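You operate a simulated robot arm through the tools that you are given. There is no shell and no other tool. Be economical: measure what you need, move in short steps, check, and stop when the job is done.

You run a simulated robot arm. Do the job below in one go: nothing can be reset, and whatever is moved stays where it is left.

TASK
Lift the blue drum's pump: yellow valve shut, both coupling levers free.
Fine: shut the valve on the pump and let the feed gauge drop before the levers; the selector of the stirrer and the ratchet handle stay as they are.

Only the result counts: the job must be done as asked and must still hold three seconds after the hand-in. Knocking over, shifting, dropping, spilling or breaking anything else fails it.

THE ROBOT
A 7-joint arm with a two-finger parallel gripper, fixed in place. Base frame: the origin is at the foot of the arm, x ahead of it, y to its left, z up; the work surface is at about z = 820. Lengths are in mm, angles in rad, forces in N, time in s.
With the tool pointing down near the work surface it reaches from about 240 to 720 mm from the base axis. Its first joint turns from -2.007 to 2.007 rad. Payload 3.91 kg.
The tool frame sits at the grasp point between the pads (the TCP): z along the fingers, y along the line on which they close. The tips reach 30 mm beyond it. Largest opening 110 mm; finger width 20, thickness 10; the body of the gripper, 48 by 112 mm, starts 55 mm behind the TCP.
Orientation is that of the tool frame in the base frame, as [roll, pitch, yaw] about the fixed x, y, z axes, in that order (R = Rz(yaw) Ry(pitch) Rx(roll)). With the fingers straight down and closing along the base's y, the tool's x points along the base's -x, its y along +y and its z along -z.

THE INTERFACE
- The arm moves only by the tool apply_moves. Its argument "series" is a list of rows, each a list of 3 entries, a list of its own where there are three numbers: the shift along the base's x, y, z in units of 100 mm (1.0 is 100 mm), then the turn, a rotation vector about the base's x, y, z in units of 120 degrees (1.0 is 120 degrees), then the gripper command, from -1 (shut) to 1 (fully open), values between in proportion. In form: [[[tx, ty, tz], [ax, ay, az], claw], ...]. A call has 1 to 8 rows; each row is the pose to reach, as a shift and turn from the pose commanded when the call began. A call with a number of a shift or a turn outside -1 to 1 is refused whole. Rows are played at 5 a second. More than 50 mm and 0.15 rad between two rows, or a gripper value outside its range, and nothing of the call is played. Where a pose cannot be reached the arm comes as near as it can. A force on the tool above 40 N (or 10 N above the force at the start of the call, whichever is more), or a blocked arm, ends the call early, and 0.2 s more pass. The fingers move at their own pace (about 108 mm/s each) and stop on an object; they squeeze with about 30 N. The grip force told is the motor's: it shows also when the fingers shut on nothing. Time passes only in rows, and 0.2 s behind the last, so rows that repeat a pose let the fingers close. It gives the time, the measured TCP pose, the force on the tool (base axes), the opening and the grip force at its end, in the units of the frame above (readings bear some noise), with the torque about the TCP (base axes, N m) and any sound that the robot's microphone picked up.
- Cameras (640 x 400 px; columns grow to the right, rows downward): "scene" is fixed at [219.6, -502.7, 1586.7]; the picture's right is [1.00, -0.05, 0.00], its down [-0.02, -0.40, -0.92] and it looks along [0.05, 0.92, -0.40] (base axes); focal length 340 px, centre (320, 200). "wrist" rides on the gripper at [72, 17, -103] in the tool frame; the picture's right is [-0.23, 0.97, 0.00], its down [-0.76, -0.18, -0.62] and it looks along [-0.61, -0.14, 0.78] (tool axes); focal length 222 px, centre (320, 200). There is no depth. A picture from a camera that has moved, and an enlarged one, comes with that camera's place and axes in the base frame and with its lens. The place of the scene camera against the robot may be out by one fixed shift of up to 12 mm in any direction.
- camera(camera): a new picture of that camera. The clock stands still meanwhile.
- lift_body(by): slides the trunk up (or, below 0, down) by that many mm; the arm rides with it, the base frame stays. It gives what a move gives, with no picture.
- inspect(camera, box): a new picture of the part [left, top, right, bottom] of that camera's present view, enlarged. The clock stands still meanwhile.
- close_job(): hands the job in; it is judged then, once.

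Go step by step. Nothing tells you positions but the pictures and the camera data: compare them with the known pose of the tool, close in by small moves and look again before you grip or let go. The budget is 120 turns and 68 pictures, counting those below and the enlarged ones. Unless the task says otherwise, let go and move clear before handing in, and close with one line.

The tools are called as name(argument=value, ...) on one line, values as JSON. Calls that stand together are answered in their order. apply_moves: Moves the arm, as the interface text tells. Its arguments: {"type":"object","properties":{"series":{"type":"array","items":{"type":"array"}}},"required":["series"]} The other tools are called the same way: lift_body (by) slides the trunk up or down; camera (camera) takes a picture; inspect (camera, box) takes an enlarged picture of a part of a camera's view; close_job () hands the job in.

At the start:

```text
clock: 0.0
tcp_pos: [320.6, 236.4, 1481.5]
tool_rot: [-3.141, 0.001, -3.141]
force: [0.3, -0.1, -0.2]
torque: [0.0, 0.01, 0.0]
gripper_width: 109.9
gripper_force: 0.0
trunk travel left (down, up): [-900.0, 90.0]
```

scene: 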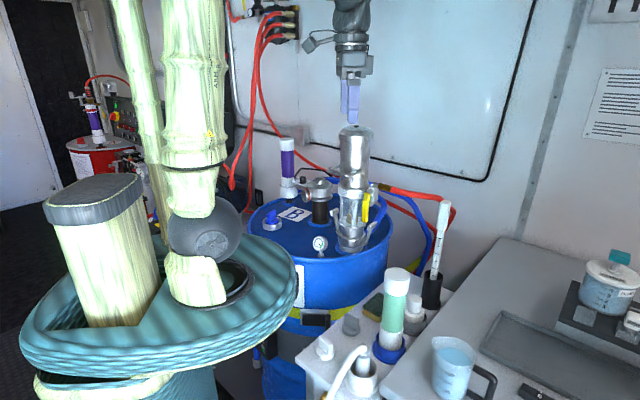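
wrist: 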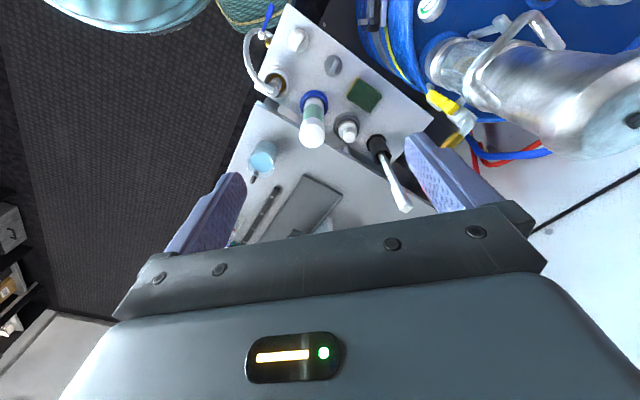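

I see the blue drum ahead with a steel pump, a yellow valve and white hoses. I'll look closer before moving.

inspect(camera="scene", box=[240, 100, 460, 290])

inspect(camera="wrist", box=[340, 0, 640, 180])

```text
2.11 times, centred on (350, 195) of scene
camera zoom: at [219.6, -502.7, 1586.7], right [1.0, -0.05, 0.0], down [-0.02, -0.4, -0.92], along [0.05, 0.92, -0.4], focal length 716 px, centre (257, 210)
```

zoom: 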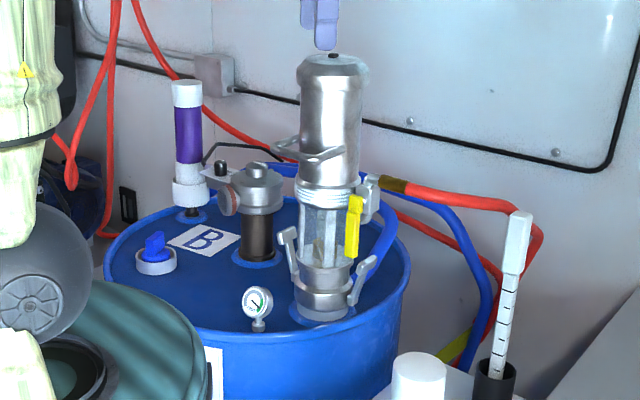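

```text
2.13 times, centred on (490, 90) of wrist
camera zoom: at [248.1, 253.5, 1582.9], right [0.23, 0.97, 0.0], down [0.76, -0.18, 0.62], along [0.61, -0.14, -0.78], focal length 474 px, centre (-43, 435)
```

zoom: 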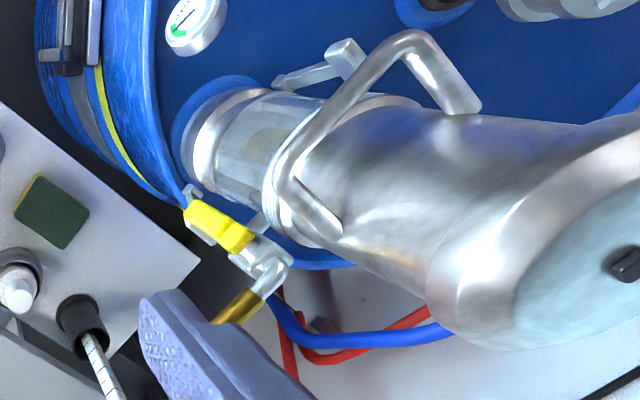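

The pump stands near (383, 515), its top about z 1380 and its coupling on the drum top near z 970–1010. I'll turn the hand so the wrist camera looks toward +y, and come nearer.

apply_moves(series=[[[0.07, 0.05, -0.1], [0, 0, 0.07], 1], [[0.14, 0.1, -0.2], [0, 0, 0.14], 1], [[0.2, 0.15, -0.3], [0, 0, 0.21], 1], [[0.26, 0.2, -0.4], [0, 0, 0.28], 1], [[0.33, 0.25, -0.5], [0, 0, 0.35], 1], [[0.4, 0.3, -0.6], [0, 0, 0.42], 1], [[0.45, 0.35, -0.7], [0, 0, 0.49], 1], [[0.5, 0.4, -0.8], [0, 0, 0.56], 1]])

```text
clock: 1.8
tcp_pos: [371.8, 275.9, 1400.8]
tool_rot: [-3.141, 0.0, -1.967]
force: [-0.1, -0.3, 0.8]
torque: [0.01, -0.01, -0.01]
gripper_width: 110.1
gripper_force: 0.0
trunk travel left (down, up): [-900.0, 90.0]
```

The move went well; I'll finish the turn and lower a bit more.

apply_moves(series=[[[0.02, 0.05, -0.2], [0, 0, 0.07], 1], [[0.04, 0.1, -0.4], [0, 0, 0.14], 1], [[0.05, 0.15, -0.6], [0, 0, 0.19], 1], [[0.05, 0.2, -0.8], [0, 0, 0.19], 1]])

camera(camera="wrist")

camera(camera="scene")

```text
clock: 2.8
tcp_pos: [375.6, 297.3, 1319.2]
tool_rot: [3.14, -0.001, -1.57]
force: [-0.2, 0.6, -0.1]
torque: [-0.02, 0.02, -0.02]
gripper_width: 110.1
gripper_force: 0.1
trunk travel left (down, up): [-900.0, 90.0]
```

```text
63 pictures are left
camera wrist: at [359.7, 224.7, 1421.4], right [-0.97, 0.23, 0.0], down [0.18, 0.76, 0.62], along [0.14, 0.61, -0.78], focal length 222 px, centre (320, 200)
```

wrist: 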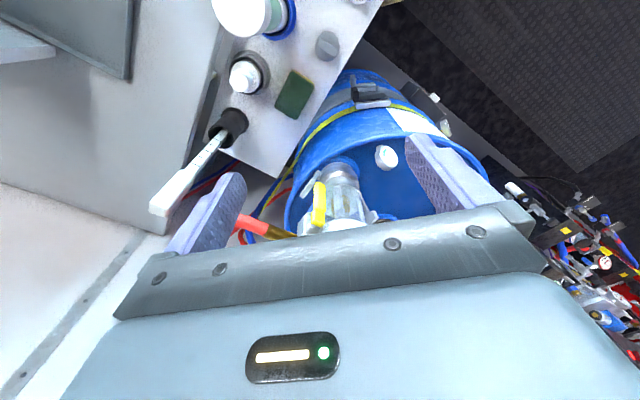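

```text
62 pictures are left
```

scene: 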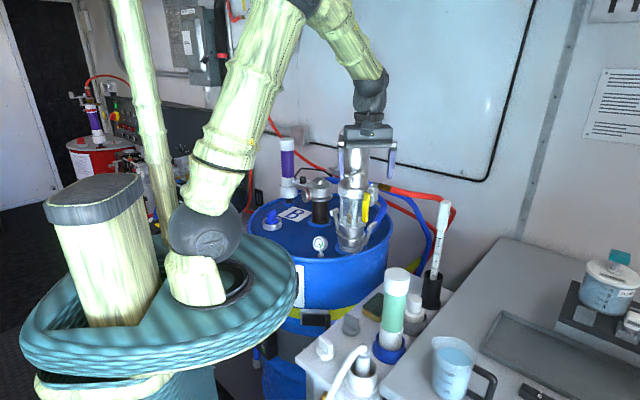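

From this side the hand blocks its own view. I'll spin the hand the other way round and then tilt it so the fingers point to +y with the camera on top.

apply_moves(series=[[[0, -0.05, 0], [0, 0, -0.07], 1], [[0, -0.1, 0], [0, 0, -0.14], 1], [[0, -0.15, 0], [0, 0, -0.21], 1], [[0, -0.2, 0], [0, 0, -0.28], 1], [[0, -0.25, 0], [0, 0, -0.35], 1], [[0, -0.3, 0], [0, 0, -0.42], 1], [[0, -0.35, 0], [0, 0, -0.49], 1], [[0, -0.4, 0], [0, 0, -0.56], 1]])

apply_moves(series=[[[0, 0, 0], [0, 0, -0.07], 1], [[0, 0, 0], [0, 0, -0.14], 1], [[0, 0, 0], [0, 0, -0.21], 1], [[0, 0, 0], [0, 0, -0.28], 1], [[0, 0, 0], [0, 0, -0.35], 1], [[0, 0, 0], [0, 0, -0.42], 1], [[0, 0, 0], [0, 0, -0.49], 1], [[0, 0, 0], [0, 0, -0.56], 1]])

apply_moves(series=[[[0, 0, 0], [0, 0, -0.07], 1], [[0, 0, 0], [0, 0, -0.14], 1], [[0, 0, 0], [0, 0, -0.21], 1], [[0, 0, 0], [0, 0, -0.28], 1], [[0, 0, 0], [0, 0, -0.35], 1], [[0, 0, 0], [0, 0, -0.38], 1]])

```text
clock: 4.6
tcp_pos: [375.3, 257.2, 1320.5]
tool_rot: [3.141, 0.0, -2.747]
force: [0.8, 0.0, 0.0]
torque: [0.0, 0.01, -0.04]
gripper_width: 109.7
gripper_force: 0.1
trunk travel left (down, up): [-900.0, 90.0]
```

```text
clock: 6.4
tcp_pos: [375.7, 257.7, 1321.5]
tool_rot: [-3.14, 0.001, 2.363]
force: [-0.1, -0.2, -0.4]
torque: [0.04, -0.01, 0.02]
gripper_width: 109.8
gripper_force: 0.1
trunk travel left (down, up): [-900.0, 90.0]
```

```text
clock: 7.8
tcp_pos: [377.1, 256.3, 1319.8]
tool_rot: [3.14, 0.001, 1.567]
force: [-0.2, -0.5, -0.4]
torque: [0.0, 0.02, 0.01]
gripper_width: 110.0
gripper_force: 0.1
trunk travel left (down, up): [-900.0, 90.0]
```

The yaw is done. Now I tilt the fingers toward +y.

apply_moves(series=[[[0, 0, 0], [0.07, 0, 0], 1], [[0, 0, 0], [0.14, 0, 0], 1], [[0, 0, 0], [0.21, 0, 0], 1], [[0, 0, 0], [0.28, 0, 0], 1], [[0, 0, 0], [0.35, 0, 0], 1], [[0, 0, 0], [0.42, 0, 0], 1], [[0, 0, 0], [0.49, 0, 0], 1], [[0, 0, 0], [0.56, 0, 0], 1]])

apply_moves(series=[[[0, 0, -0.2], [0.06, 0, 0], 1], [[0, 0, -0.4], [0.12, 0, 0], 1], [[0, 0, -0.6], [0.19, 0, 0], 1], [[0, 0, -0.8], [0.19, 0, 0], 1]])

camera(camera="wrist")

camera(camera="scene")

```text
clock: 9.6
tcp_pos: [377.1, 255.9, 1319.7]
tool_rot: [-3.14, -1.176, 1.567]
force: [0.4, 0.0, -0.1]
torque: [-0.02, 0.0, 0.02]
gripper_width: 110.0
gripper_force: 0.0
trunk travel left (down, up): [-900.0, 90.0]
```

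```text
clock: 10.6
tcp_pos: [376.3, 257.3, 1238.7]
tool_rot: [0.289, -1.569, -1.86]
force: [-1.1, -0.1, -0.1]
torque: [-0.01, -0.01, -0.01]
gripper_width: 110.0
gripper_force: 0.1
trunk travel left (down, up): [-900.0, 90.0]
```

```text
61 pictures are left
camera wrist: at [392.4, 153.4, 1311.0], right [0.97, 0.0, -0.23], down [-0.18, -0.62, -0.76], along [-0.14, 0.78, -0.61], focal length 222 px, centre (320, 200)
```

wrist: 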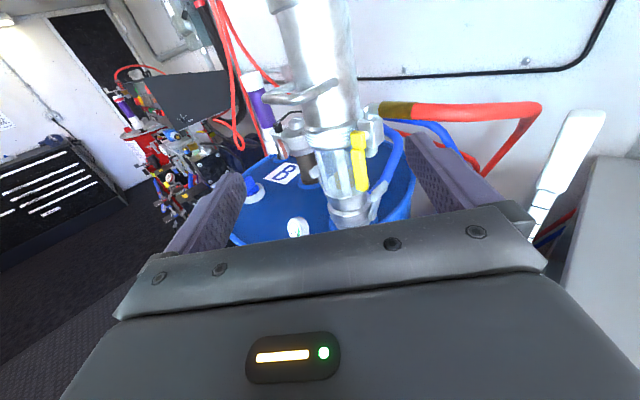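

```text
60 pictures are left
```

scene: 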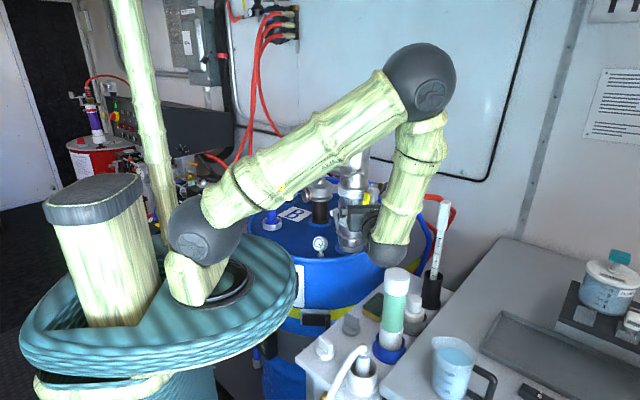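

Good view of the pump from the front. Zooming in on valve, levers and gauge.

inspect(camera="wrist", box=[240, 60, 440, 240])

```text
2.22 times, centred on (340, 150) of wrist
camera zoom: at [392.4, 153.4, 1311.0], right [0.97, 0.0, -0.23], down [-0.18, -0.62, -0.76], along [-0.14, 0.78, -0.61], focal length 494 px, centre (276, 311)
```

zoom: 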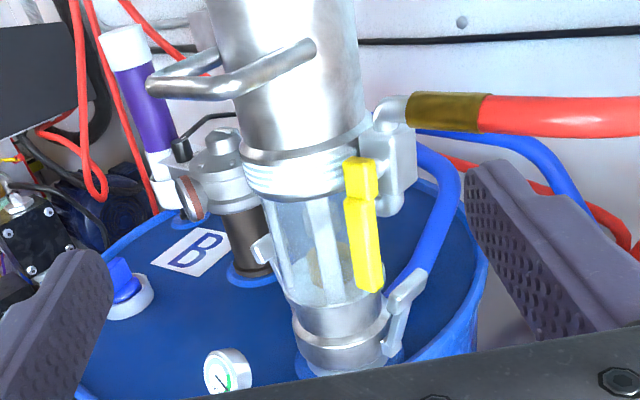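

The yellow handle hangs vertically in front-right of the pump (pivot about (417,470,1170)). Going a bit lower and closer for a look at the coupling and levers.

apply_moves(series=[[[0, 0.1, -0.2], [0, 0, 0], 1], [[0, 0.2, -0.4], [0, 0, 0], 1], [[0, 0.3, -0.6], [0, 0, 0], 1], [[0, 0.4, -0.8], [0, 0, 0], 1]])

inspect(camera="wrist", box=[230, 40, 430, 220])

camera(camera="scene")

```text
clock: 11.6
tcp_pos: [375.1, 295.6, 1159.4]
tool_rot: [-2.035, -1.57, 0.466]
force: [-0.5, -0.9, -0.8]
torque: [0.01, -0.01, -0.03]
gripper_width: 110.2
gripper_force: 0.0
trunk travel left (down, up): [-900.0, 90.0]
```

```text
2.22 times, centred on (330, 130) of wrist
camera zoom: at [391.7, 192.3, 1231.4], right [0.97, 0.0, -0.23], down [-0.18, -0.62, -0.76], along [-0.14, 0.78, -0.61], focal length 494 px, centre (298, 356)
```

zoom: 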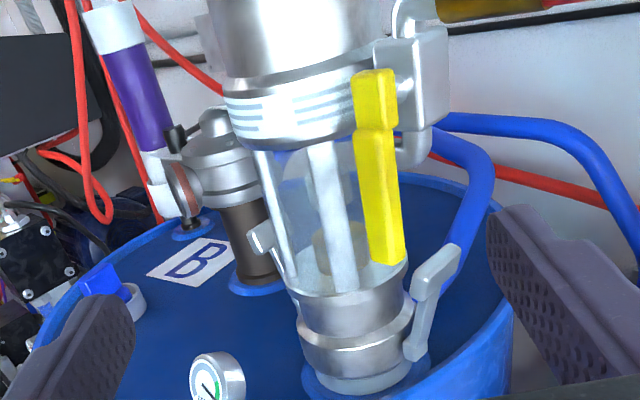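

```text
57 pictures are left
```

scene: 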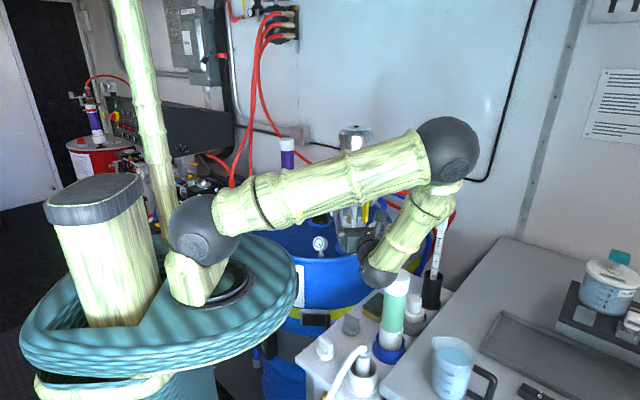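

I need depth, so I take a second wrist view from 80 mm to the left and slightly higher.

apply_moves(series=[[[-0.2, 0, 0.1], [0, 0, -0.03], 1], [[-0.4, 0.0, 0.2], [0, 0, -0.06], 1], [[-0.6, 0.0, 0.2], [0, 0, -0.09], 1], [[-0.8, 0.0, 0.2], [0, 0, -0.12], 1]])

inspect(camera="wrist", box=[260, 40, 460, 220])

```text
clock: 12.6
tcp_pos: [319.8, 309.8, 1161.5]
tool_rot: [1.496, -1.571, 2.967]
force: [-0.6, -0.3, -0.2]
torque: [-0.02, 0.05, 0.03]
gripper_width: 110.0
gripper_force: 0.0
out of reach, approached as far as the arm can: row 3, 4
trunk travel left (down, up): [-900.0, 90.0]
```

```text
2.22 times, centred on (360, 130) of wrist
camera zoom: at [311.2, 205.1, 1232.9], right [0.94, -0.24, -0.23], down [-0.33, -0.56, -0.76], along [0.06, 0.79, -0.61], focal length 494 px, centre (231, 356)
```

zoom: 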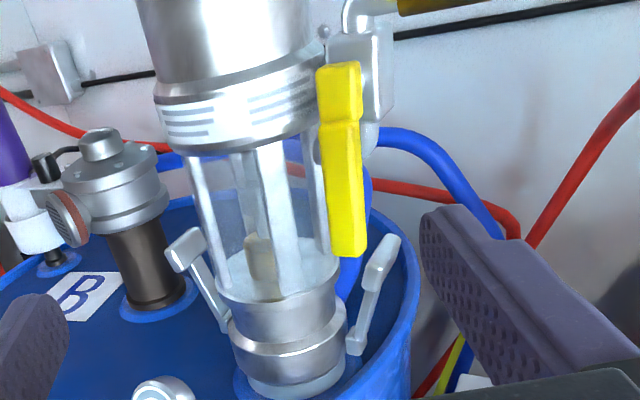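

Geometry is now clear: pump axis about (388,510), whole pump turned about −30° in yaw; yellow handle from pivot (417,454,1172) down to z 1086; lever tips about (449,471,1069) and (328,549,1076). I'll shut the fingers, tilt them down a little and come to a standoff left of the handle.

apply_moves(series=[[[0.1, 0.1, 0.05], [-0.052, 0.013, 0], -1], [[0.2, 0.25, 0], [-0.104, 0.026, 0], -1], [[0.3, 0.4, -0.05], [-0.156, 0.04, 0], -1], [[0.4, 0.55, -0.1], [-0.208, 0.053, 0], -1], [[0.45, 0.7, -0.175], [-0.208, 0.053, 0], -1]])

camera(camera="wrist")

camera(camera="scene")

```text
clock: 13.8
tcp_pos: [367.4, 379.2, 1142.6]
tool_rot: [-3.138, -1.119, 1.317]
force: [0.1, -0.9, -0.4]
torque: [-0.01, -0.02, 0.03]
gripper_width: 0.1
gripper_force: 29.6
trunk travel left (down, up): [-900.0, 90.0]
```

```text
55 pictures are left
camera wrist: at [368.6, 315.0, 1252.5], right [0.92, -0.34, -0.21], down [-0.39, -0.82, -0.41], along [-0.03, 0.46, -0.89], focal length 222 px, centre (320, 200)
```

wrist: 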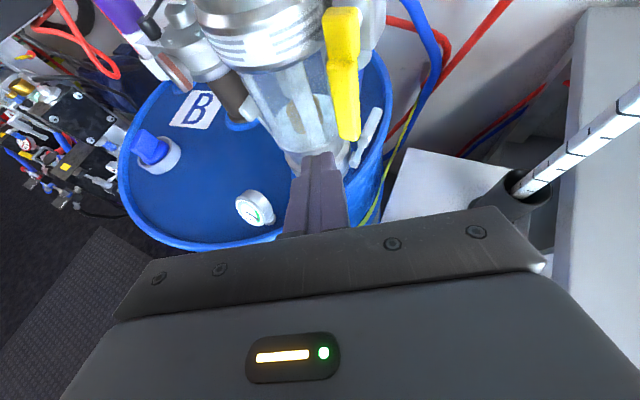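

```text
54 pictures are left
```

scene: 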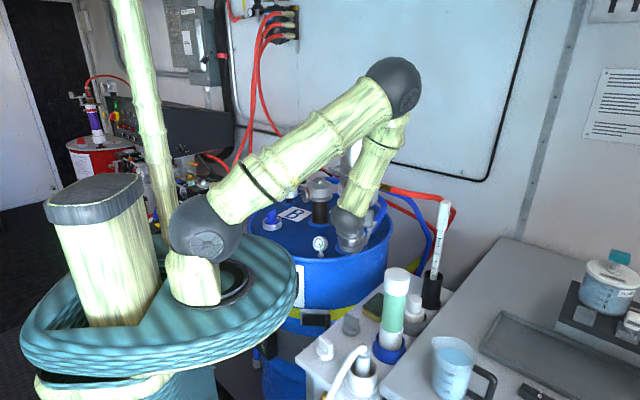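

The arm is clear of the tubes. I advance to just short of the handle, then look.

apply_moves(series=[[[0.02, 0.15, -0.08], [0, 0, 0], -1], [[0.05, 0.35, -0.17], [0, 0, 0], -1]])

inspect(camera="wrist", box=[220, 0, 420, 240])

```text
clock: 14.4
tcp_pos: [370.9, 412.9, 1126.2]
tool_rot: [3.138, -1.121, 1.322]
force: [0.7, 0.5, 0.0]
torque: [-0.01, 0.02, 0.02]
gripper_width: 0.0
gripper_force: 30.1
trunk travel left (down, up): [-900.0, 90.0]
```

```text
1.67 times, centred on (320, 120) of wrist
camera zoom: at [371.8, 349.7, 1236.6], right [0.92, -0.34, -0.2], down [-0.39, -0.82, -0.41], along [-0.03, 0.46, -0.89], focal length 370 px, centre (320, 333)
```

zoom: 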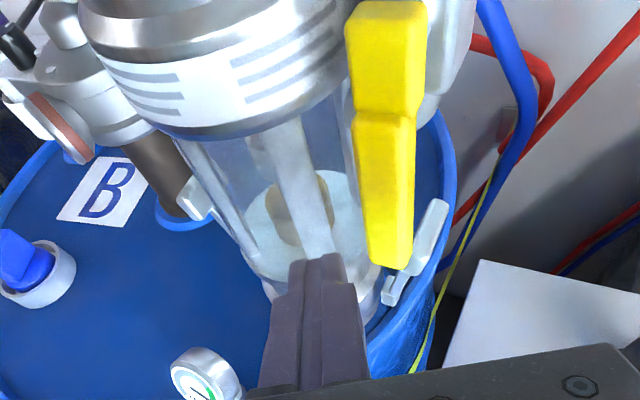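

Finger tips are left of the handle with clear room. I go in beside it and begin pushing the handle outward.

apply_moves(series=[[[0.05, 0.19, -0.09], [0, 0, 0], -1], [[0.15, 0.19, -0.09], [0, 0, 0], -1], [[0.24, 0.19, -0.09], [0, 0, 0], -1], [[0.33, 0.19, -0.1], [0, 0, 0], -1], [[0.41, 0.19, -0.1], [0, 0, 0], -1], [[0.49, 0.19, -0.1], [0, 0, 0], -1]])

inspect(camera="wrist", box=[220, 0, 420, 240])

```text
clock: 15.8
tcp_pos: [405.3, 431.0, 1117.4]
tool_rot: [-3.132, -1.114, 1.327]
force: [-21.7, -13.4, 8.7]
torque: [0.09, -0.4, -0.14]
gripper_width: 0.3
gripper_force: 30.0
trunk travel left (down, up): [-900.0, 90.0]
stopped in row 6: the force on the tool passed its limit at 44 N (the readings are from after the stop); the commanded pose is now the measured one
```

```text
1.67 times, centred on (320, 120) of wrist
camera zoom: at [407.1, 367.3, 1227.3], right [0.92, -0.32, -0.21], down [-0.38, -0.83, -0.41], along [-0.04, 0.46, -0.89], focal length 370 px, centre (320, 333)
```

zoom: 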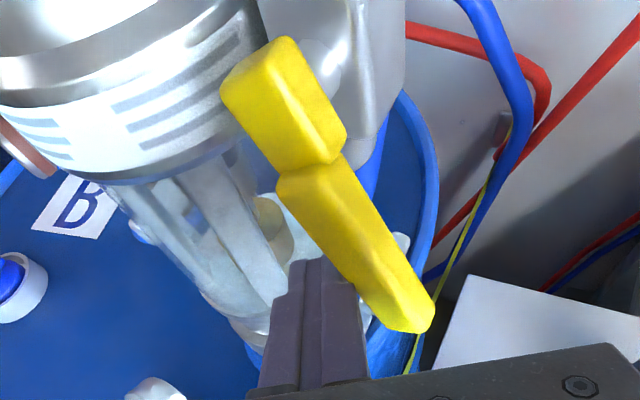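

The handle is swinging outward (about 25–30° so far). I continue along the arc, outward and up, in smaller steps.

apply_moves(series=[[[0.05, -0.02, 0.03], [0, 0, 0], -1], [[0.1, -0.04, 0.06], [0, 0, 0], -1], [[0.14, -0.06, 0.1], [0, 0, 0], -1], [[0.18, -0.08, 0.14], [0, 0, 0], -1], [[0.22, -0.1, 0.19], [0, 0, 0], -1], [[0.25, -0.12, 0.24], [0, 0, 0], -1]])

inspect(camera="wrist", box=[220, 0, 420, 240])

```text
clock: 16.2
tcp_pos: [407.5, 427.4, 1118.6]
tool_rot: [-3.12, -1.108, 1.325]
force: [-20.5, -14.1, 7.8]
torque: [0.13, -0.34, -0.13]
gripper_width: 0.0
gripper_force: 30.3
trunk travel left (down, up): [-900.0, 90.0]
stopped in row 2: the force on the tool passed its limit at 41 N (the readings are from after the stop); the commanded pose is now the measured one
```

```text
1.67 times, centred on (320, 120) of wrist
camera zoom: at [410.9, 365.0, 1228.1], right [0.92, -0.32, -0.21], down [-0.38, -0.83, -0.4], along [-0.05, 0.45, -0.89], focal length 370 px, centre (320, 333)
```

zoom: 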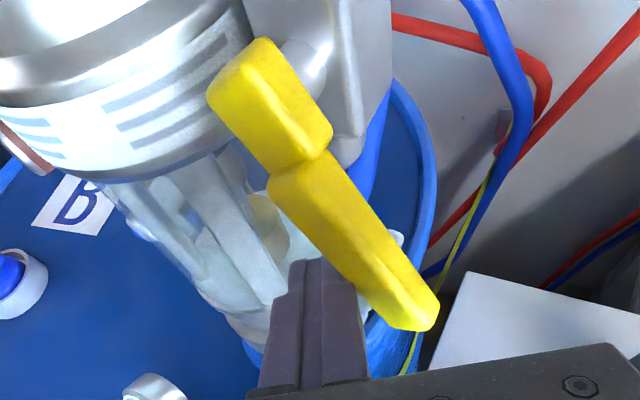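

Friction along the handle's face was adding force; the handle's swing also comes toward −y. I move along its true tangent.

apply_moves(series=[[[0.03, -0.035, 0.02], [0, 0, 0], -1], [[0.06, -0.07, 0.045], [0, 0, 0], -1], [[0.09, -0.105, 0.07], [0, 0, 0], -1], [[0.12, -0.135, 0.1], [0, 0, 0], -1], [[0.145, -0.165, 0.13], [0, 0, 0], -1], [[0.17, -0.19, 0.165], [0, 0, 0], -1]])

inspect(camera="wrist", box=[220, 0, 420, 240])

```text
clock: 17.6
tcp_pos: [425.0, 409.0, 1136.4]
tool_rot: [-3.126, -1.108, 1.325]
force: [-25.6, -10.8, 6.2]
torque: [0.11, -0.34, -0.04]
gripper_width: 0.0
gripper_force: 29.7
trunk travel left (down, up): [-900.0, 90.0]
```

```text
1.67 times, centred on (320, 120) of wrist
camera zoom: at [428.3, 346.9, 1245.7], right [0.92, -0.32, -0.21], down [-0.38, -0.83, -0.4], along [-0.04, 0.45, -0.89], focal length 370 px, centre (320, 333)
```

zoom: 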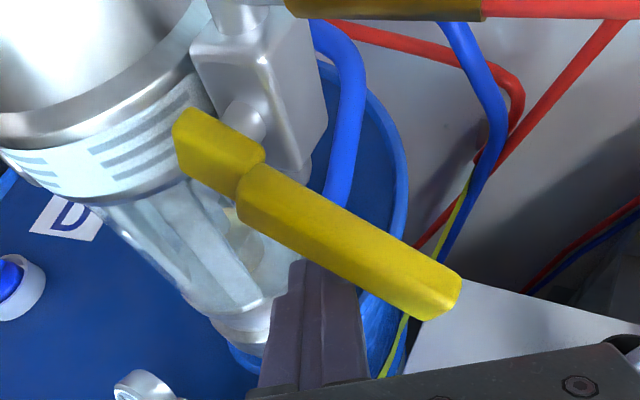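

It's swinging well. Continuing with more upward motion.

apply_moves(series=[[[0.02, -0.025, 0.035], [0, 0, 0], -1], [[0.04, -0.05, 0.07], [0, 0, 0], -1], [[0.06, -0.07, 0.105], [0, 0, 0], -1], [[0.075, -0.09, 0.145], [0, 0, 0], -1], [[0.09, -0.1, 0.185], [0, 0, 0], -1], [[0.1, -0.11, 0.225], [0, 0, 0], -1]])

inspect(camera="wrist", box=[220, 0, 420, 240])

```text
clock: 19.1
tcp_pos: [436.9, 399.5, 1156.6]
tool_rot: [-3.129, -1.106, 1.325]
force: [-24.7, -6.4, 1.9]
torque: [0.07, -0.2, -0.03]
gripper_width: 0.2
gripper_force: 30.2
trunk travel left (down, up): [-900.0, 90.0]
```

```text
1.67 times, centred on (320, 120) of wrist
camera zoom: at [439.1, 336.0, 1267.5], right [0.92, -0.33, -0.21], down [-0.38, -0.83, -0.4], along [-0.04, 0.45, -0.89], focal length 370 px, centre (320, 333)
```

zoom: 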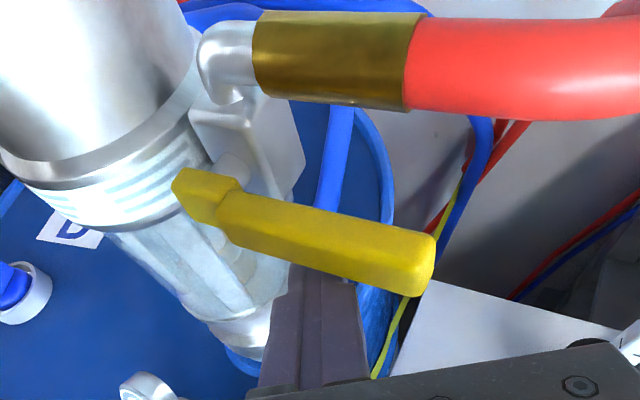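

The handle is close to horizontal. I push mostly up now.

apply_moves(series=[[[0, 0, 0.04], [0, 0, 0], -1], [[0, 0, 0.08], [0, 0, 0], -1], [[0, 0, 0.12], [0, 0, 0], -1], [[0, 0, 0.16], [0, 0, 0], -1], [[0, 0, 0.2], [0, 0, 0], -1]])

inspect(camera="wrist", box=[220, 0, 420, 240])

inspect(camera="scene", box=[240, 120, 460, 280])

```text
clock: 19.8
tcp_pos: [435.2, 398.5, 1159.3]
tool_rot: [-3.101, -1.089, 1.303]
force: [-8.6, 0.4, -8.3]
torque: [-0.03, 0.01, 0.05]
gripper_width: 0.0
gripper_force: 29.8
trunk travel left (down, up): [-900.0, 90.0]
stopped in row 3: the force on the tool passed its limit at 42 N (the readings are from after the stop); the commanded pose is now the measured one
```

```text
1.67 times, centred on (320, 120) of wrist
camera zoom: at [441.4, 336.6, 1270.2], right [0.92, -0.33, -0.22], down [-0.39, -0.84, -0.38], along [-0.06, 0.44, -0.9], focal length 370 px, centre (320, 333)
```

zoom: 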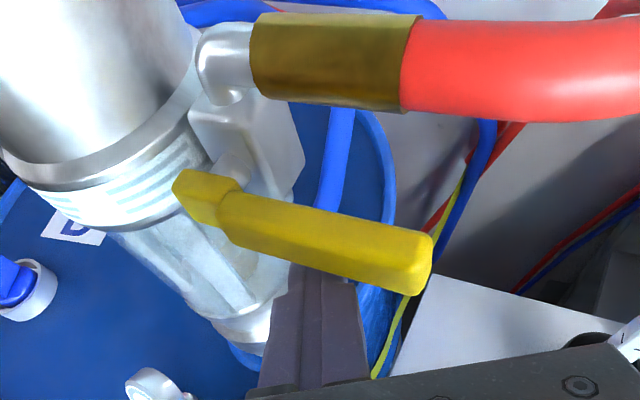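

```text
2.50 times, centred on (350, 200) of scene
camera zoom: at [219.6, -502.7, 1586.7], right [1.0, -0.05, 0.0], down [-0.02, -0.4, -0.92], along [0.05, 0.92, -0.4], focal length 850 px, centre (245, 200)
```

zoom: 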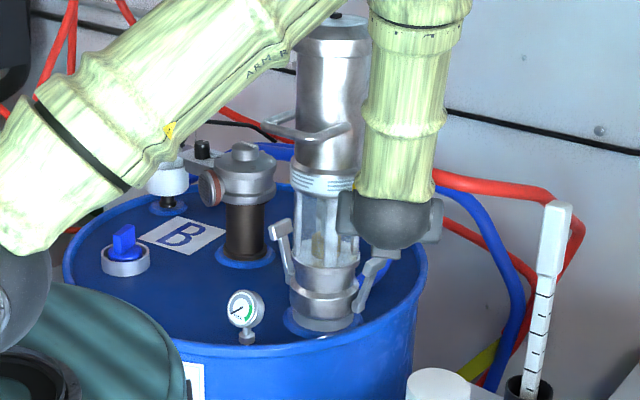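

The push met a firm stop and the gauge needle appears to have dropped. I back off and check.

apply_moves(series=[[[-0.05, -0.02, -0.08], [0, 0, 0], -1], [[-0.12, -0.25, -0.05], [0, 0, 0], -1], [[-0.2, -0.55, 0.1], [0, 0, 0], -1], [[-0.4, -0.85, 0.3], [0, 0, 0], -1], [[-0.7, -0.95, 0.5], [0, 0, 0], -1]])

inspect(camera="scene", box=[290, 150, 430, 270])

inspect(camera="wrist", box=[220, 0, 480, 240])

```text
clock: 21.0
tcp_pos: [366.6, 301.0, 1210.7]
tool_rot: [-3.111, -1.093, 1.308]
force: [-1.0, 0.7, -0.1]
torque: [0.0, -0.03, 0.01]
gripper_width: 0.2
gripper_force: 30.0
trunk travel left (down, up): [-900.0, 90.0]
```

```text
3.33 times, centred on (360, 210) of scene
camera zoom: at [219.6, -502.7, 1586.7], right [1.0, -0.05, 0.0], down [-0.02, -0.4, -0.92], along [0.05, 0.92, -0.4], focal length 1133 px, centre (187, 167)
```

zoom: 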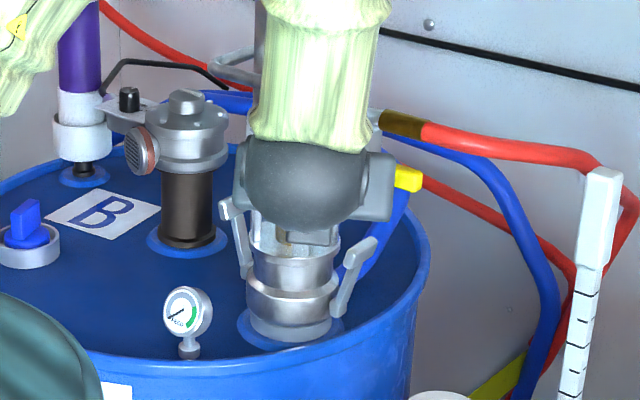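

```text
1.67 times, centred on (350, 120) of wrist
camera zoom: at [370.8, 240.2, 1322.0], right [0.92, -0.33, -0.22], down [-0.39, -0.84, -0.39], along [-0.05, 0.44, -0.9], focal length 370 px, centre (270, 333)
```

zoom: 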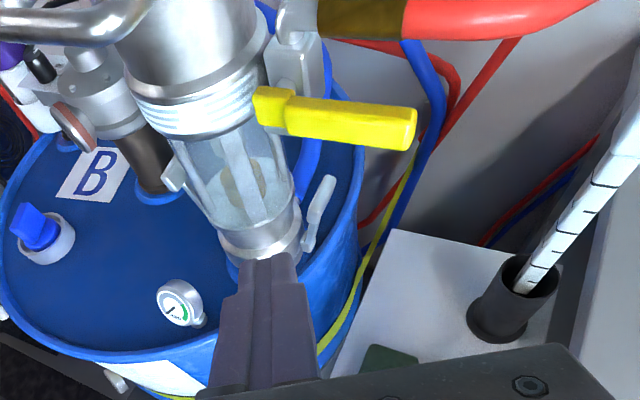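

The handle is horizontal. Checking the gauge.

inspect(camera="wrist", box=[270, 150, 330, 200])

inspect(camera="scene", box=[310, 225, 350, 260])

```text
8.00 times, centred on (300, 175) of wrist
camera zoom: at [370.8, 240.2, 1322.0], right [0.92, -0.33, -0.22], down [-0.39, -0.84, -0.39], along [-0.05, 0.44, -0.9], focal length 1777 px, centre (480, 400)
```

zoom: 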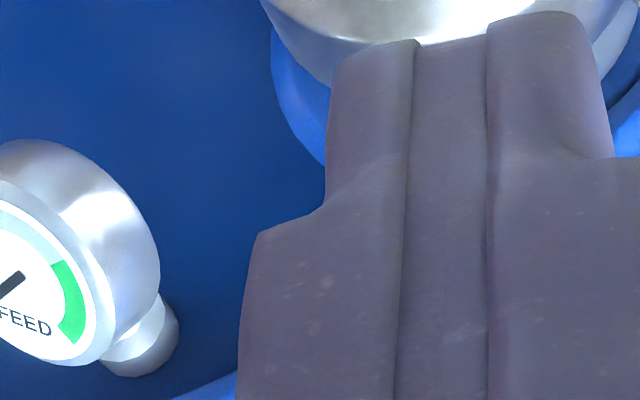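

```text
11.43 times, centred on (330, 242) of scene
camera zoom: at [219.6, -502.7, 1586.7], right [1.0, -0.05, 0.0], down [-0.02, -0.4, -0.92], along [0.05, 0.92, -0.4], focal length 3885 px, centre (206, -286)
```

zoom: 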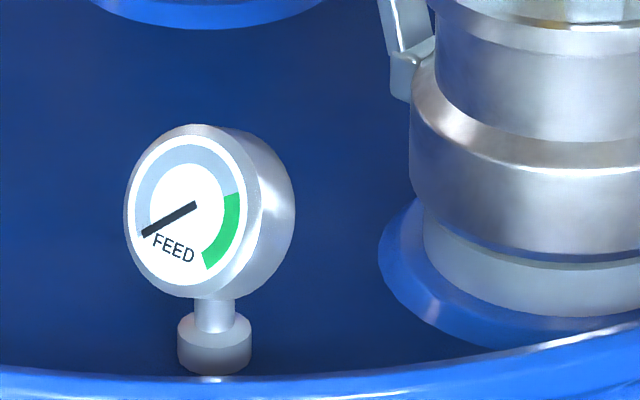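

The gauge has fallen to zero, so the levers are next. I'll go with shut fingers, from the front, toward the gap between the right lever and the pump, staying below the yellow handle.

apply_moves(series=[[[0.0, 0.1, -0.3], [0, 0, 0], -1], [[0.1, 0.25, -0.6], [0, 0, 0], -1], [[0.25, 0.5, -0.9], [0, 0, 0], -1], [[0.35, 0.75, -1.0], [0, 0, 0], -1], [[0.42, 0.88, -1.0], [0, 0, 0], -1]])

inspect(camera="wrist", box=[220, 0, 460, 240])

inspect(camera="scene", box=[290, 130, 460, 310])

```text
clock: 22.2
tcp_pos: [411.9, 390.5, 1108.9]
tool_rot: [-3.103, -1.092, 1.302]
force: [0.4, 1.0, -0.5]
torque: [-0.01, 0.01, 0.01]
gripper_width: 0.0
gripper_force: 30.1
trunk travel left (down, up): [-900.0, 90.0]
```

```text
1.67 times, centred on (340, 120) of wrist
camera zoom: at [415.5, 329.7, 1220.5], right [0.92, -0.33, -0.22], down [-0.39, -0.84, -0.39], along [-0.06, 0.44, -0.9], focal length 370 px, centre (287, 333)
```

zoom: 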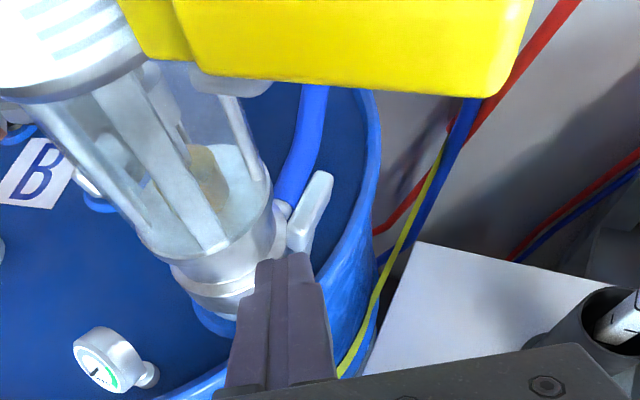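

```text
2.22 times, centred on (375, 220) of scene
camera zoom: at [219.6, -502.7, 1586.7], right [1.0, -0.05, 0.0], down [-0.02, -0.4, -0.92], along [0.05, 0.92, -0.4], focal length 755 px, centre (198, 156)
```

zoom: 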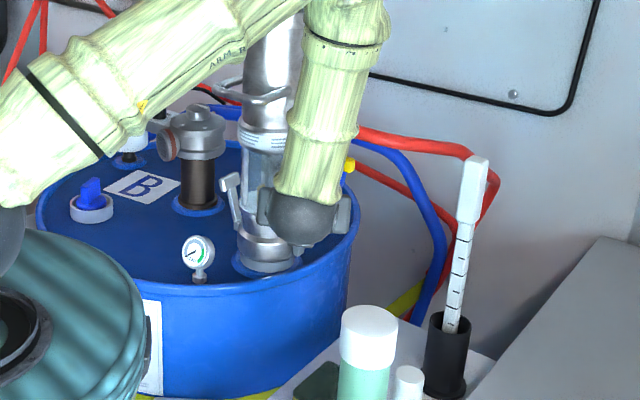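

The gap beside the lever is only about 20 mm, so I'll use one finger: open to ~64 mm, left finger into the gap, right finger far outside. First to the standoff.

apply_moves(series=[[[0.1, -0.05, -0.02], [0, 0, 0], -0.3], [[0.2, -0.02, -0.05], [0, 0, 0], 0.16], [[0.3, 0, -0.08], [0, 0, 0], 0.16], [[0.36, 0, -0.08], [0, 0, 0], 0.16]])

inspect(camera="wrist", box=[180, 0, 420, 240])

```text
clock: 23.2
tcp_pos: [448.2, 390.1, 1103.2]
tool_rot: [-3.107, -1.093, 1.304]
force: [0.2, 0.7, -0.4]
torque: [-0.02, -0.03, 0.0]
gripper_width: 64.0
gripper_force: 0.0
trunk travel left (down, up): [-900.0, 90.0]
```

```text
1.67 times, centred on (300, 120) of wrist
camera zoom: at [452.4, 328.1, 1214.0], right [0.92, -0.33, -0.22], down [-0.39, -0.84, -0.39], along [-0.05, 0.44, -0.9], focal length 370 px, centre (353, 333)
```

zoom: 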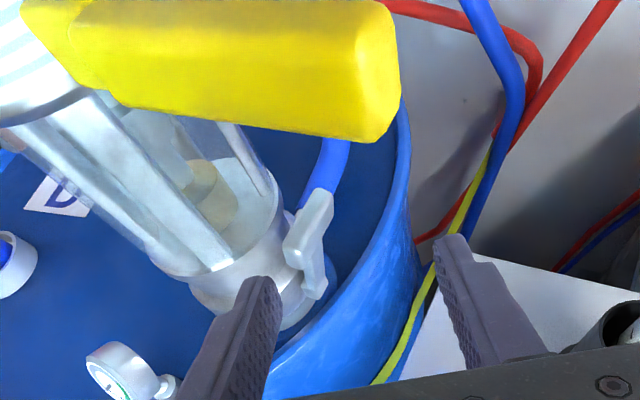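

The left finger would meet the lever's pad edge on this heading. I turn the heading to run parallel to the lever's face (yaw about −0.57) and re-align.

apply_moves(series=[[[-0.06, 0, 0], [0, 0, -0.05], 0.16], [[-0.12, 0, 0], [0, 0, -0.1], 0.16], [[-0.18, 0, 0], [0, 0, -0.153], 0.16], [[-0.25, 0, 0], [0, 0, -0.153], 0.16]])

inspect(camera="wrist", box=[180, 0, 420, 240])

```text
clock: 24.2
tcp_pos: [422.5, 389.3, 1103.2]
tool_rot: [-3.108, -1.093, 0.983]
force: [0.7, -0.3, -0.2]
torque: [0.01, 0.02, -0.02]
gripper_width: 63.6
gripper_force: 0.1
trunk travel left (down, up): [-900.0, 90.0]
```

```text
1.67 times, centred on (300, 120) of wrist
camera zoom: at [407.7, 329.7, 1214.0], right [0.77, -0.6, -0.22], down [-0.63, -0.67, -0.39], along [0.09, 0.43, -0.9], focal length 370 px, centre (353, 333)
```

zoom: 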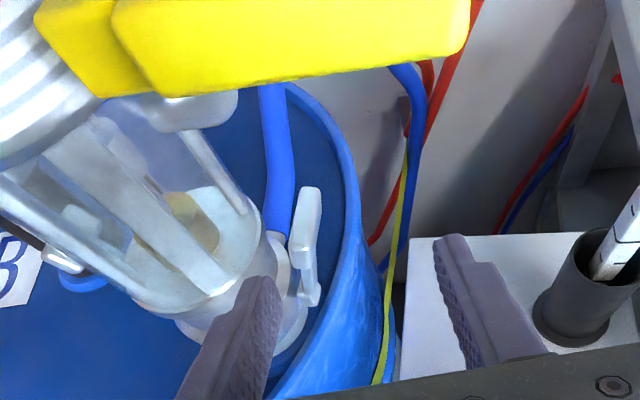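

The lever and gap are well seen now (pad tip about (456,479,1073)). I shift 8 mm left and advance most of the way, then check.

apply_moves(series=[[[-0.07, 0.07, -0.01], [0, 0, 0], 0.16], [[0.0, 0.18, -0.08], [0, 0, 0], 0.16], [[0.07, 0.29, -0.15], [0, 0, 0], 0.16], [[0.12, 0.37, -0.2], [0, 0, 0], 0.16]])

inspect(camera="wrist", box=[180, 0, 420, 240])

```text
clock: 25.2
tcp_pos: [435.2, 428.0, 1082.2]
tool_rot: [-3.106, -1.094, 0.983]
force: [0.9, 0.4, -0.1]
torque: [-0.01, 0.0, -0.01]
gripper_width: 63.9
gripper_force: 0.0
trunk travel left (down, up): [-900.0, 90.0]
```

```text
1.67 times, centred on (300, 120) of wrist
camera zoom: at [419.7, 367.7, 1193.3], right [0.77, -0.6, -0.22], down [-0.63, -0.67, -0.39], along [0.09, 0.43, -0.9], focal length 370 px, centre (353, 333)
```

zoom: 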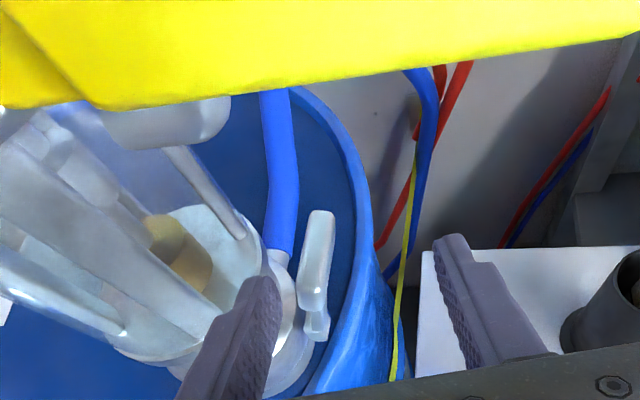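

Finger is well between pump and lever; I shift 4 mm right and go in the last 25 mm.

apply_moves(series=[[[0.06, 0.03, -0.04], [0, 0, 0], 0.16], [[0.11, 0.1, -0.08], [0, 0, 0], 0.16], [[0.155, 0.165, -0.115], [0, 0, 0], 0.16]])

inspect(camera="wrist", box=[180, 0, 420, 240])

```text
clock: 26.0
tcp_pos: [448.6, 443.2, 1070.7]
tool_rot: [-3.107, -1.094, 0.984]
force: [0.5, -0.2, -0.6]
torque: [0.0, 0.06, 0.02]
gripper_width: 64.1
gripper_force: 0.1
trunk travel left (down, up): [-900.0, 90.0]
```

```text
1.67 times, centred on (300, 120) of wrist
camera zoom: at [433.8, 383.9, 1180.7], right [0.77, -0.6, -0.22], down [-0.63, -0.67, -0.39], along [0.09, 0.43, -0.9], focal length 370 px, centre (353, 333)
```

zoom: 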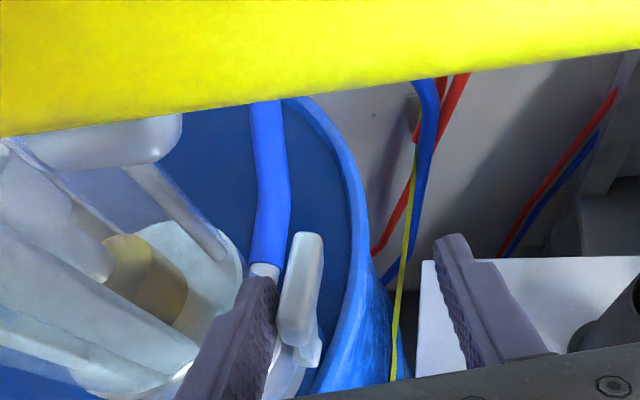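

The left finger is in the gap without contact. Now I sweep the lever outward along its arc.

apply_moves(series=[[[0.05, -0.03, 0], [0, 0, 0], 0.16], [[0.1, -0.06, -0.02], [0, 0, 0], 0.16], [[0.15, -0.095, -0.05], [0, 0, 0], 0.16], [[0.2, -0.13, -0.08], [0, 0, 0], 0.16], [[0.25, -0.16, -0.12], [0, 0, 0], 0.16], [[0.3, -0.195, -0.17], [0, 0, 0], 0.16], [[0.34, -0.22, -0.22], [0, 0, 0], 0.16]])

inspect(camera="wrist", box=[180, 0, 420, 240])

```text
clock: 27.6
tcp_pos: [484.4, 419.9, 1047.2]
tool_rot: [-3.105, -1.09, 0.98]
force: [0.0, 0.9, -0.6]
torque: [0.01, 0.0, 0.07]
gripper_width: 63.7
gripper_force: 0.0
trunk travel left (down, up): [-900.0, 90.0]
```

```text
1.67 times, centred on (300, 120) of wrist
camera zoom: at [469.3, 361.5, 1158.7], right [0.77, -0.6, -0.22], down [-0.64, -0.67, -0.39], along [0.09, 0.43, -0.9], focal length 370 px, centre (353, 333)
```

zoom: 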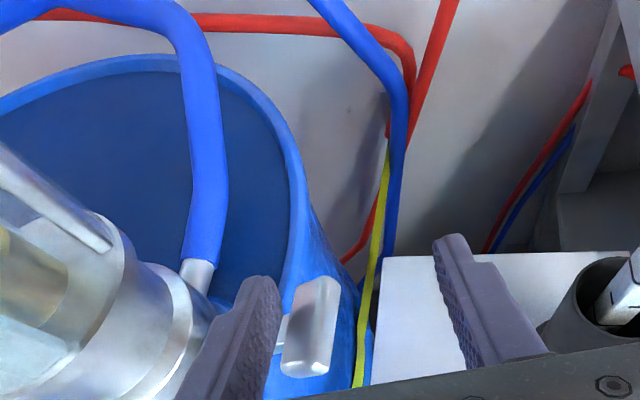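

The lever swings freely with little force. A little further outward and down, watching the drum rim.

apply_moves(series=[[[0.03, -0.02, -0.05], [0, 0, 0], 0.16], [[0.06, -0.04, -0.1], [0, 0, 0], 0.16], [[0.085, -0.055, -0.15], [0, 0, 0], 0.16], [[0.11, -0.07, -0.21], [0, 0, 0], 0.16]])

inspect(camera="wrist", box=[180, 0, 420, 240])

inspect(camera="scene", box=[290, 130, 460, 310])

```text
clock: 28.6
tcp_pos: [493.7, 411.7, 1028.2]
tool_rot: [-3.109, -1.094, 0.984]
force: [-0.3, -0.8, 0.6]
torque: [0.0, -0.03, 0.02]
gripper_width: 63.7
gripper_force: 0.0
trunk travel left (down, up): [-900.0, 90.0]
```

```text
1.67 times, centred on (300, 120) of wrist
camera zoom: at [478.9, 353.8, 1138.8], right [0.77, -0.6, -0.22], down [-0.63, -0.67, -0.39], along [0.09, 0.44, -0.9], focal length 370 px, centre (353, 333)
```

zoom: 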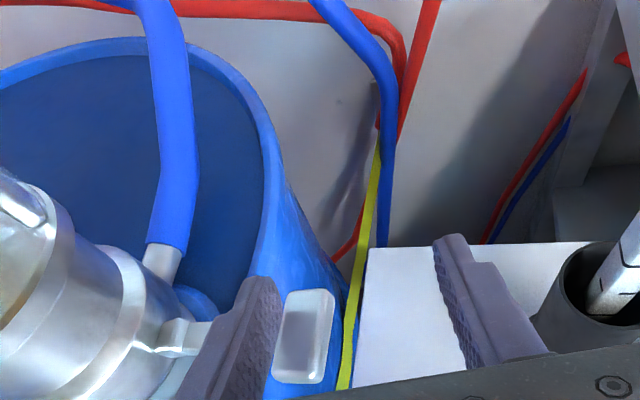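

```text
2.22 times, centred on (375, 220) of scene
camera zoom: at [219.6, -502.7, 1586.7], right [1.0, -0.05, 0.0], down [-0.02, -0.4, -0.92], along [0.05, 0.92, -0.4], focal length 755 px, centre (198, 156)
```

zoom: 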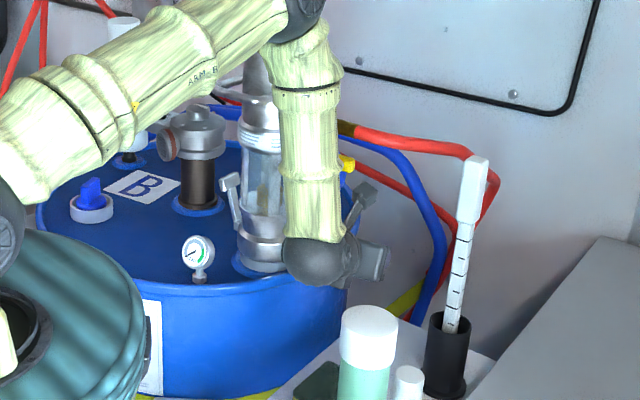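

The lever is near horizontal. I press down gently a little more to see whether there's an end stop.

apply_moves(series=[[[0.01, 0, -0.04], [0, 0, 0], 0.16], [[0.02, -0.01, -0.08], [0, 0, 0], 0.16], [[0.02, -0.01, -0.12], [0, 0, 0], 0.16], [[0.02, -0.01, -0.16], [0, 0, 0], 0.16]])

inspect(camera="wrist", box=[180, 0, 420, 240])

```text
clock: 29.4
tcp_pos: [497.2, 416.8, 1025.1]
tool_rot: [-3.103, -1.119, 0.983]
force: [-4.2, -1.4, 20.5]
torque: [0.73, 0.45, 0.3]
gripper_width: 65.3
gripper_force: 1.6
trunk travel left (down, up): [-900.0, 90.0]
stopped in row 4: the force on the tool passed its limit at 44 N (the readings are from after the stop); the commanded pose is now the measured one
```

```text
1.67 times, centred on (300, 120) of wrist
camera zoom: at [480.7, 355.5, 1134.2], right [0.77, -0.59, -0.22], down [-0.63, -0.66, -0.41], along [0.1, 0.46, -0.88], focal length 370 px, centre (353, 333)
```

zoom: 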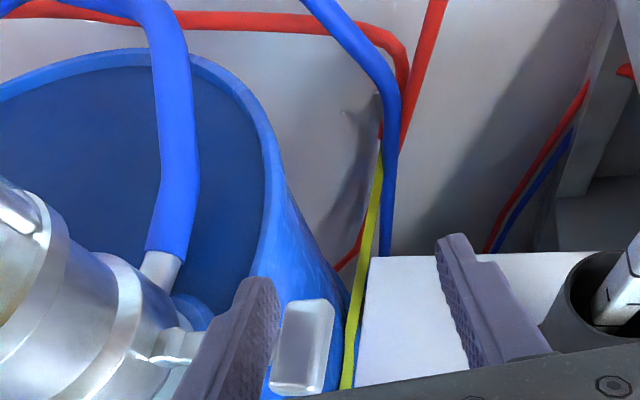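

Firm stop reached: the right lever is fully over. I retract back and up.

apply_moves(series=[[[-0.02, -0.03, 0.08], [0, 0, 0], 0.16], [[-0.2, -0.3, 0.15], [0, 0, 0], 0.16], [[-0.4, -0.6, 0.35], [0, 0, 0], 0.16], [[-0.6, -0.8, 0.7], [0, 0, 0], 0.16], [[-0.8, -0.9, 0.9], [0, 0, 0], 0.16]])

inspect(camera="wrist", box=[160, 0, 460, 240])

inspect(camera="scene", box=[250, 110, 460, 300])

```text
clock: 30.6
tcp_pos: [416.2, 326.1, 1109.8]
tool_rot: [-3.106, -1.109, 0.983]
force: [-0.6, -0.2, 0.0]
torque: [-0.05, -0.01, -0.02]
gripper_width: 63.9
gripper_force: 0.2
trunk travel left (down, up): [-900.0, 90.0]
```

```text
1.67 times, centred on (310, 120) of wrist
camera zoom: at [399.9, 264.5, 1220.3], right [0.77, -0.6, -0.22], down [-0.63, -0.67, -0.4], along [0.09, 0.45, -0.89], focal length 370 px, centre (337, 333)
```

zoom: 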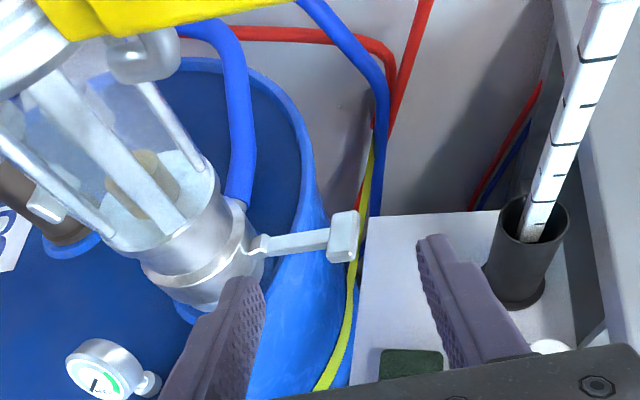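

```text
2.11 times, centred on (355, 205) of scene
camera zoom: at [219.6, -502.7, 1586.7], right [1.0, -0.05, 0.0], down [-0.02, -0.4, -0.92], along [0.05, 0.92, -0.4], focal length 716 px, centre (246, 190)
```

zoom: 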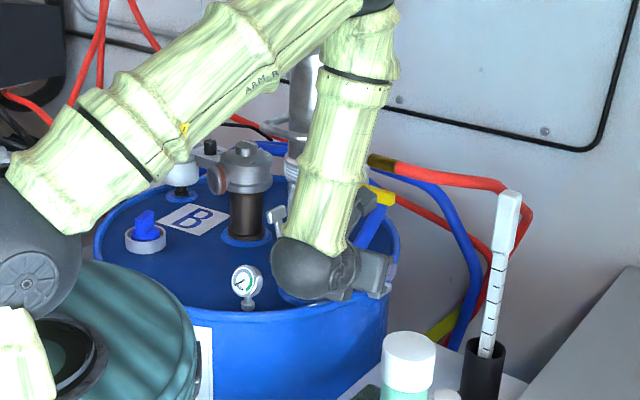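

The right lever lies horizontal. Next the left lever (tip about (322,543,1075)); I travel around the front to a standoff left of the pump.

apply_moves(series=[[[-0.2, 0, 0.1], [0, 0, 0], 0.16], [[-0.45, 0.02, 0.2], [0, 0, 0], 0.16], [[-0.7, 0.05, 0.2], [0, 0, 0], 0.16], [[-0.95, 0.1, 0.2], [0, 0, 0], 0.16]])

apply_moves(series=[[[-0.2, 0.2, 0.05], [0, 0, 0], 0.16], [[-0.45, 0.5, 0.02], [0, 0, 0], 0.16], [[-0.6, 0.8, 0], [0, 0, 0], 0.16], [[-0.68, 1.0, -0.05], [0, 0, 0], 0.16]])

camera(camera="wrist")

camera(camera="scene")

```text
clock: 31.6
tcp_pos: [352.3, 333.9, 1128.2]
tool_rot: [-3.1, -1.109, 0.976]
force: [0.2, 0.6, -0.2]
torque: [0.04, -0.04, 0.0]
gripper_width: 64.0
gripper_force: 0.1
out of reach, approached as far as the arm can: row 3, 4
trunk travel left (down, up): [-900.0, 90.0]
```

```text
clock: 32.6
tcp_pos: [353.6, 334.8, 1127.4]
tool_rot: [-3.102, -1.107, 0.981]
force: [-0.2, -0.4, -0.4]
torque: [0.0, -0.03, 0.06]
gripper_width: 63.9
gripper_force: 0.1
out of reach, approached as far as the arm can: row 1, 2, 3, 4
trunk travel left (down, up): [-900.0, 90.0]
```

```text
30 pictures are left
camera wrist: at [337.0, 274.0, 1237.6], right [0.77, -0.6, -0.22], down [-0.63, -0.67, -0.4], along [0.09, 0.45, -0.89], focal length 222 px, centre (320, 200)
```

wrist: 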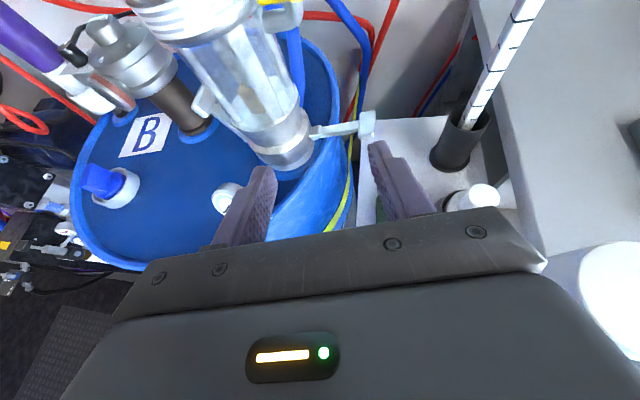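

```text
29 pictures are left
```

scene: 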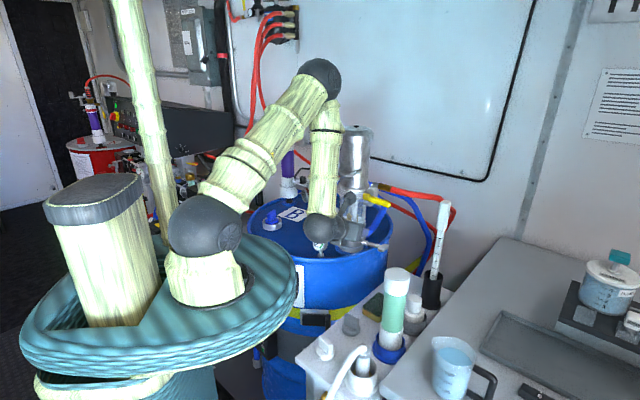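

At this tilt the arm folds too far. I'll tilt the hand steeper for the transit (wrist farther out), travel left, and flatten again at the standoff.

apply_moves(series=[[[0, 0, 0], [-0.051, 0.033, 0], 0.16], [[0, 0, 0], [-0.103, 0.066, 0], 0.16], [[0, 0, 0], [-0.154, 0.099, 0], 0.16], [[0, 0, 0], [-0.206, 0.132, 0], 0.16], [[0, 0, 0], [-0.257, 0.165, 0], 0.16], [[-0.3, 0, 0], [-0.257, 0.165, 0], 0.16], [[-0.6, 0.1, 0], [-0.257, 0.165, 0], 0.16], [[-0.95, 0.3, 0], [-0.257, 0.165, 0], 0.16]])

```text
clock: 34.4
tcp_pos: [253.7, 368.4, 1126.0]
tool_rot: [-3.119, -0.469, 0.993]
force: [-0.1, 0.0, -0.4]
torque: [-0.04, -0.03, 0.01]
gripper_width: 63.8
gripper_force: 0.2
trunk travel left (down, up): [-900.0, 90.0]
```

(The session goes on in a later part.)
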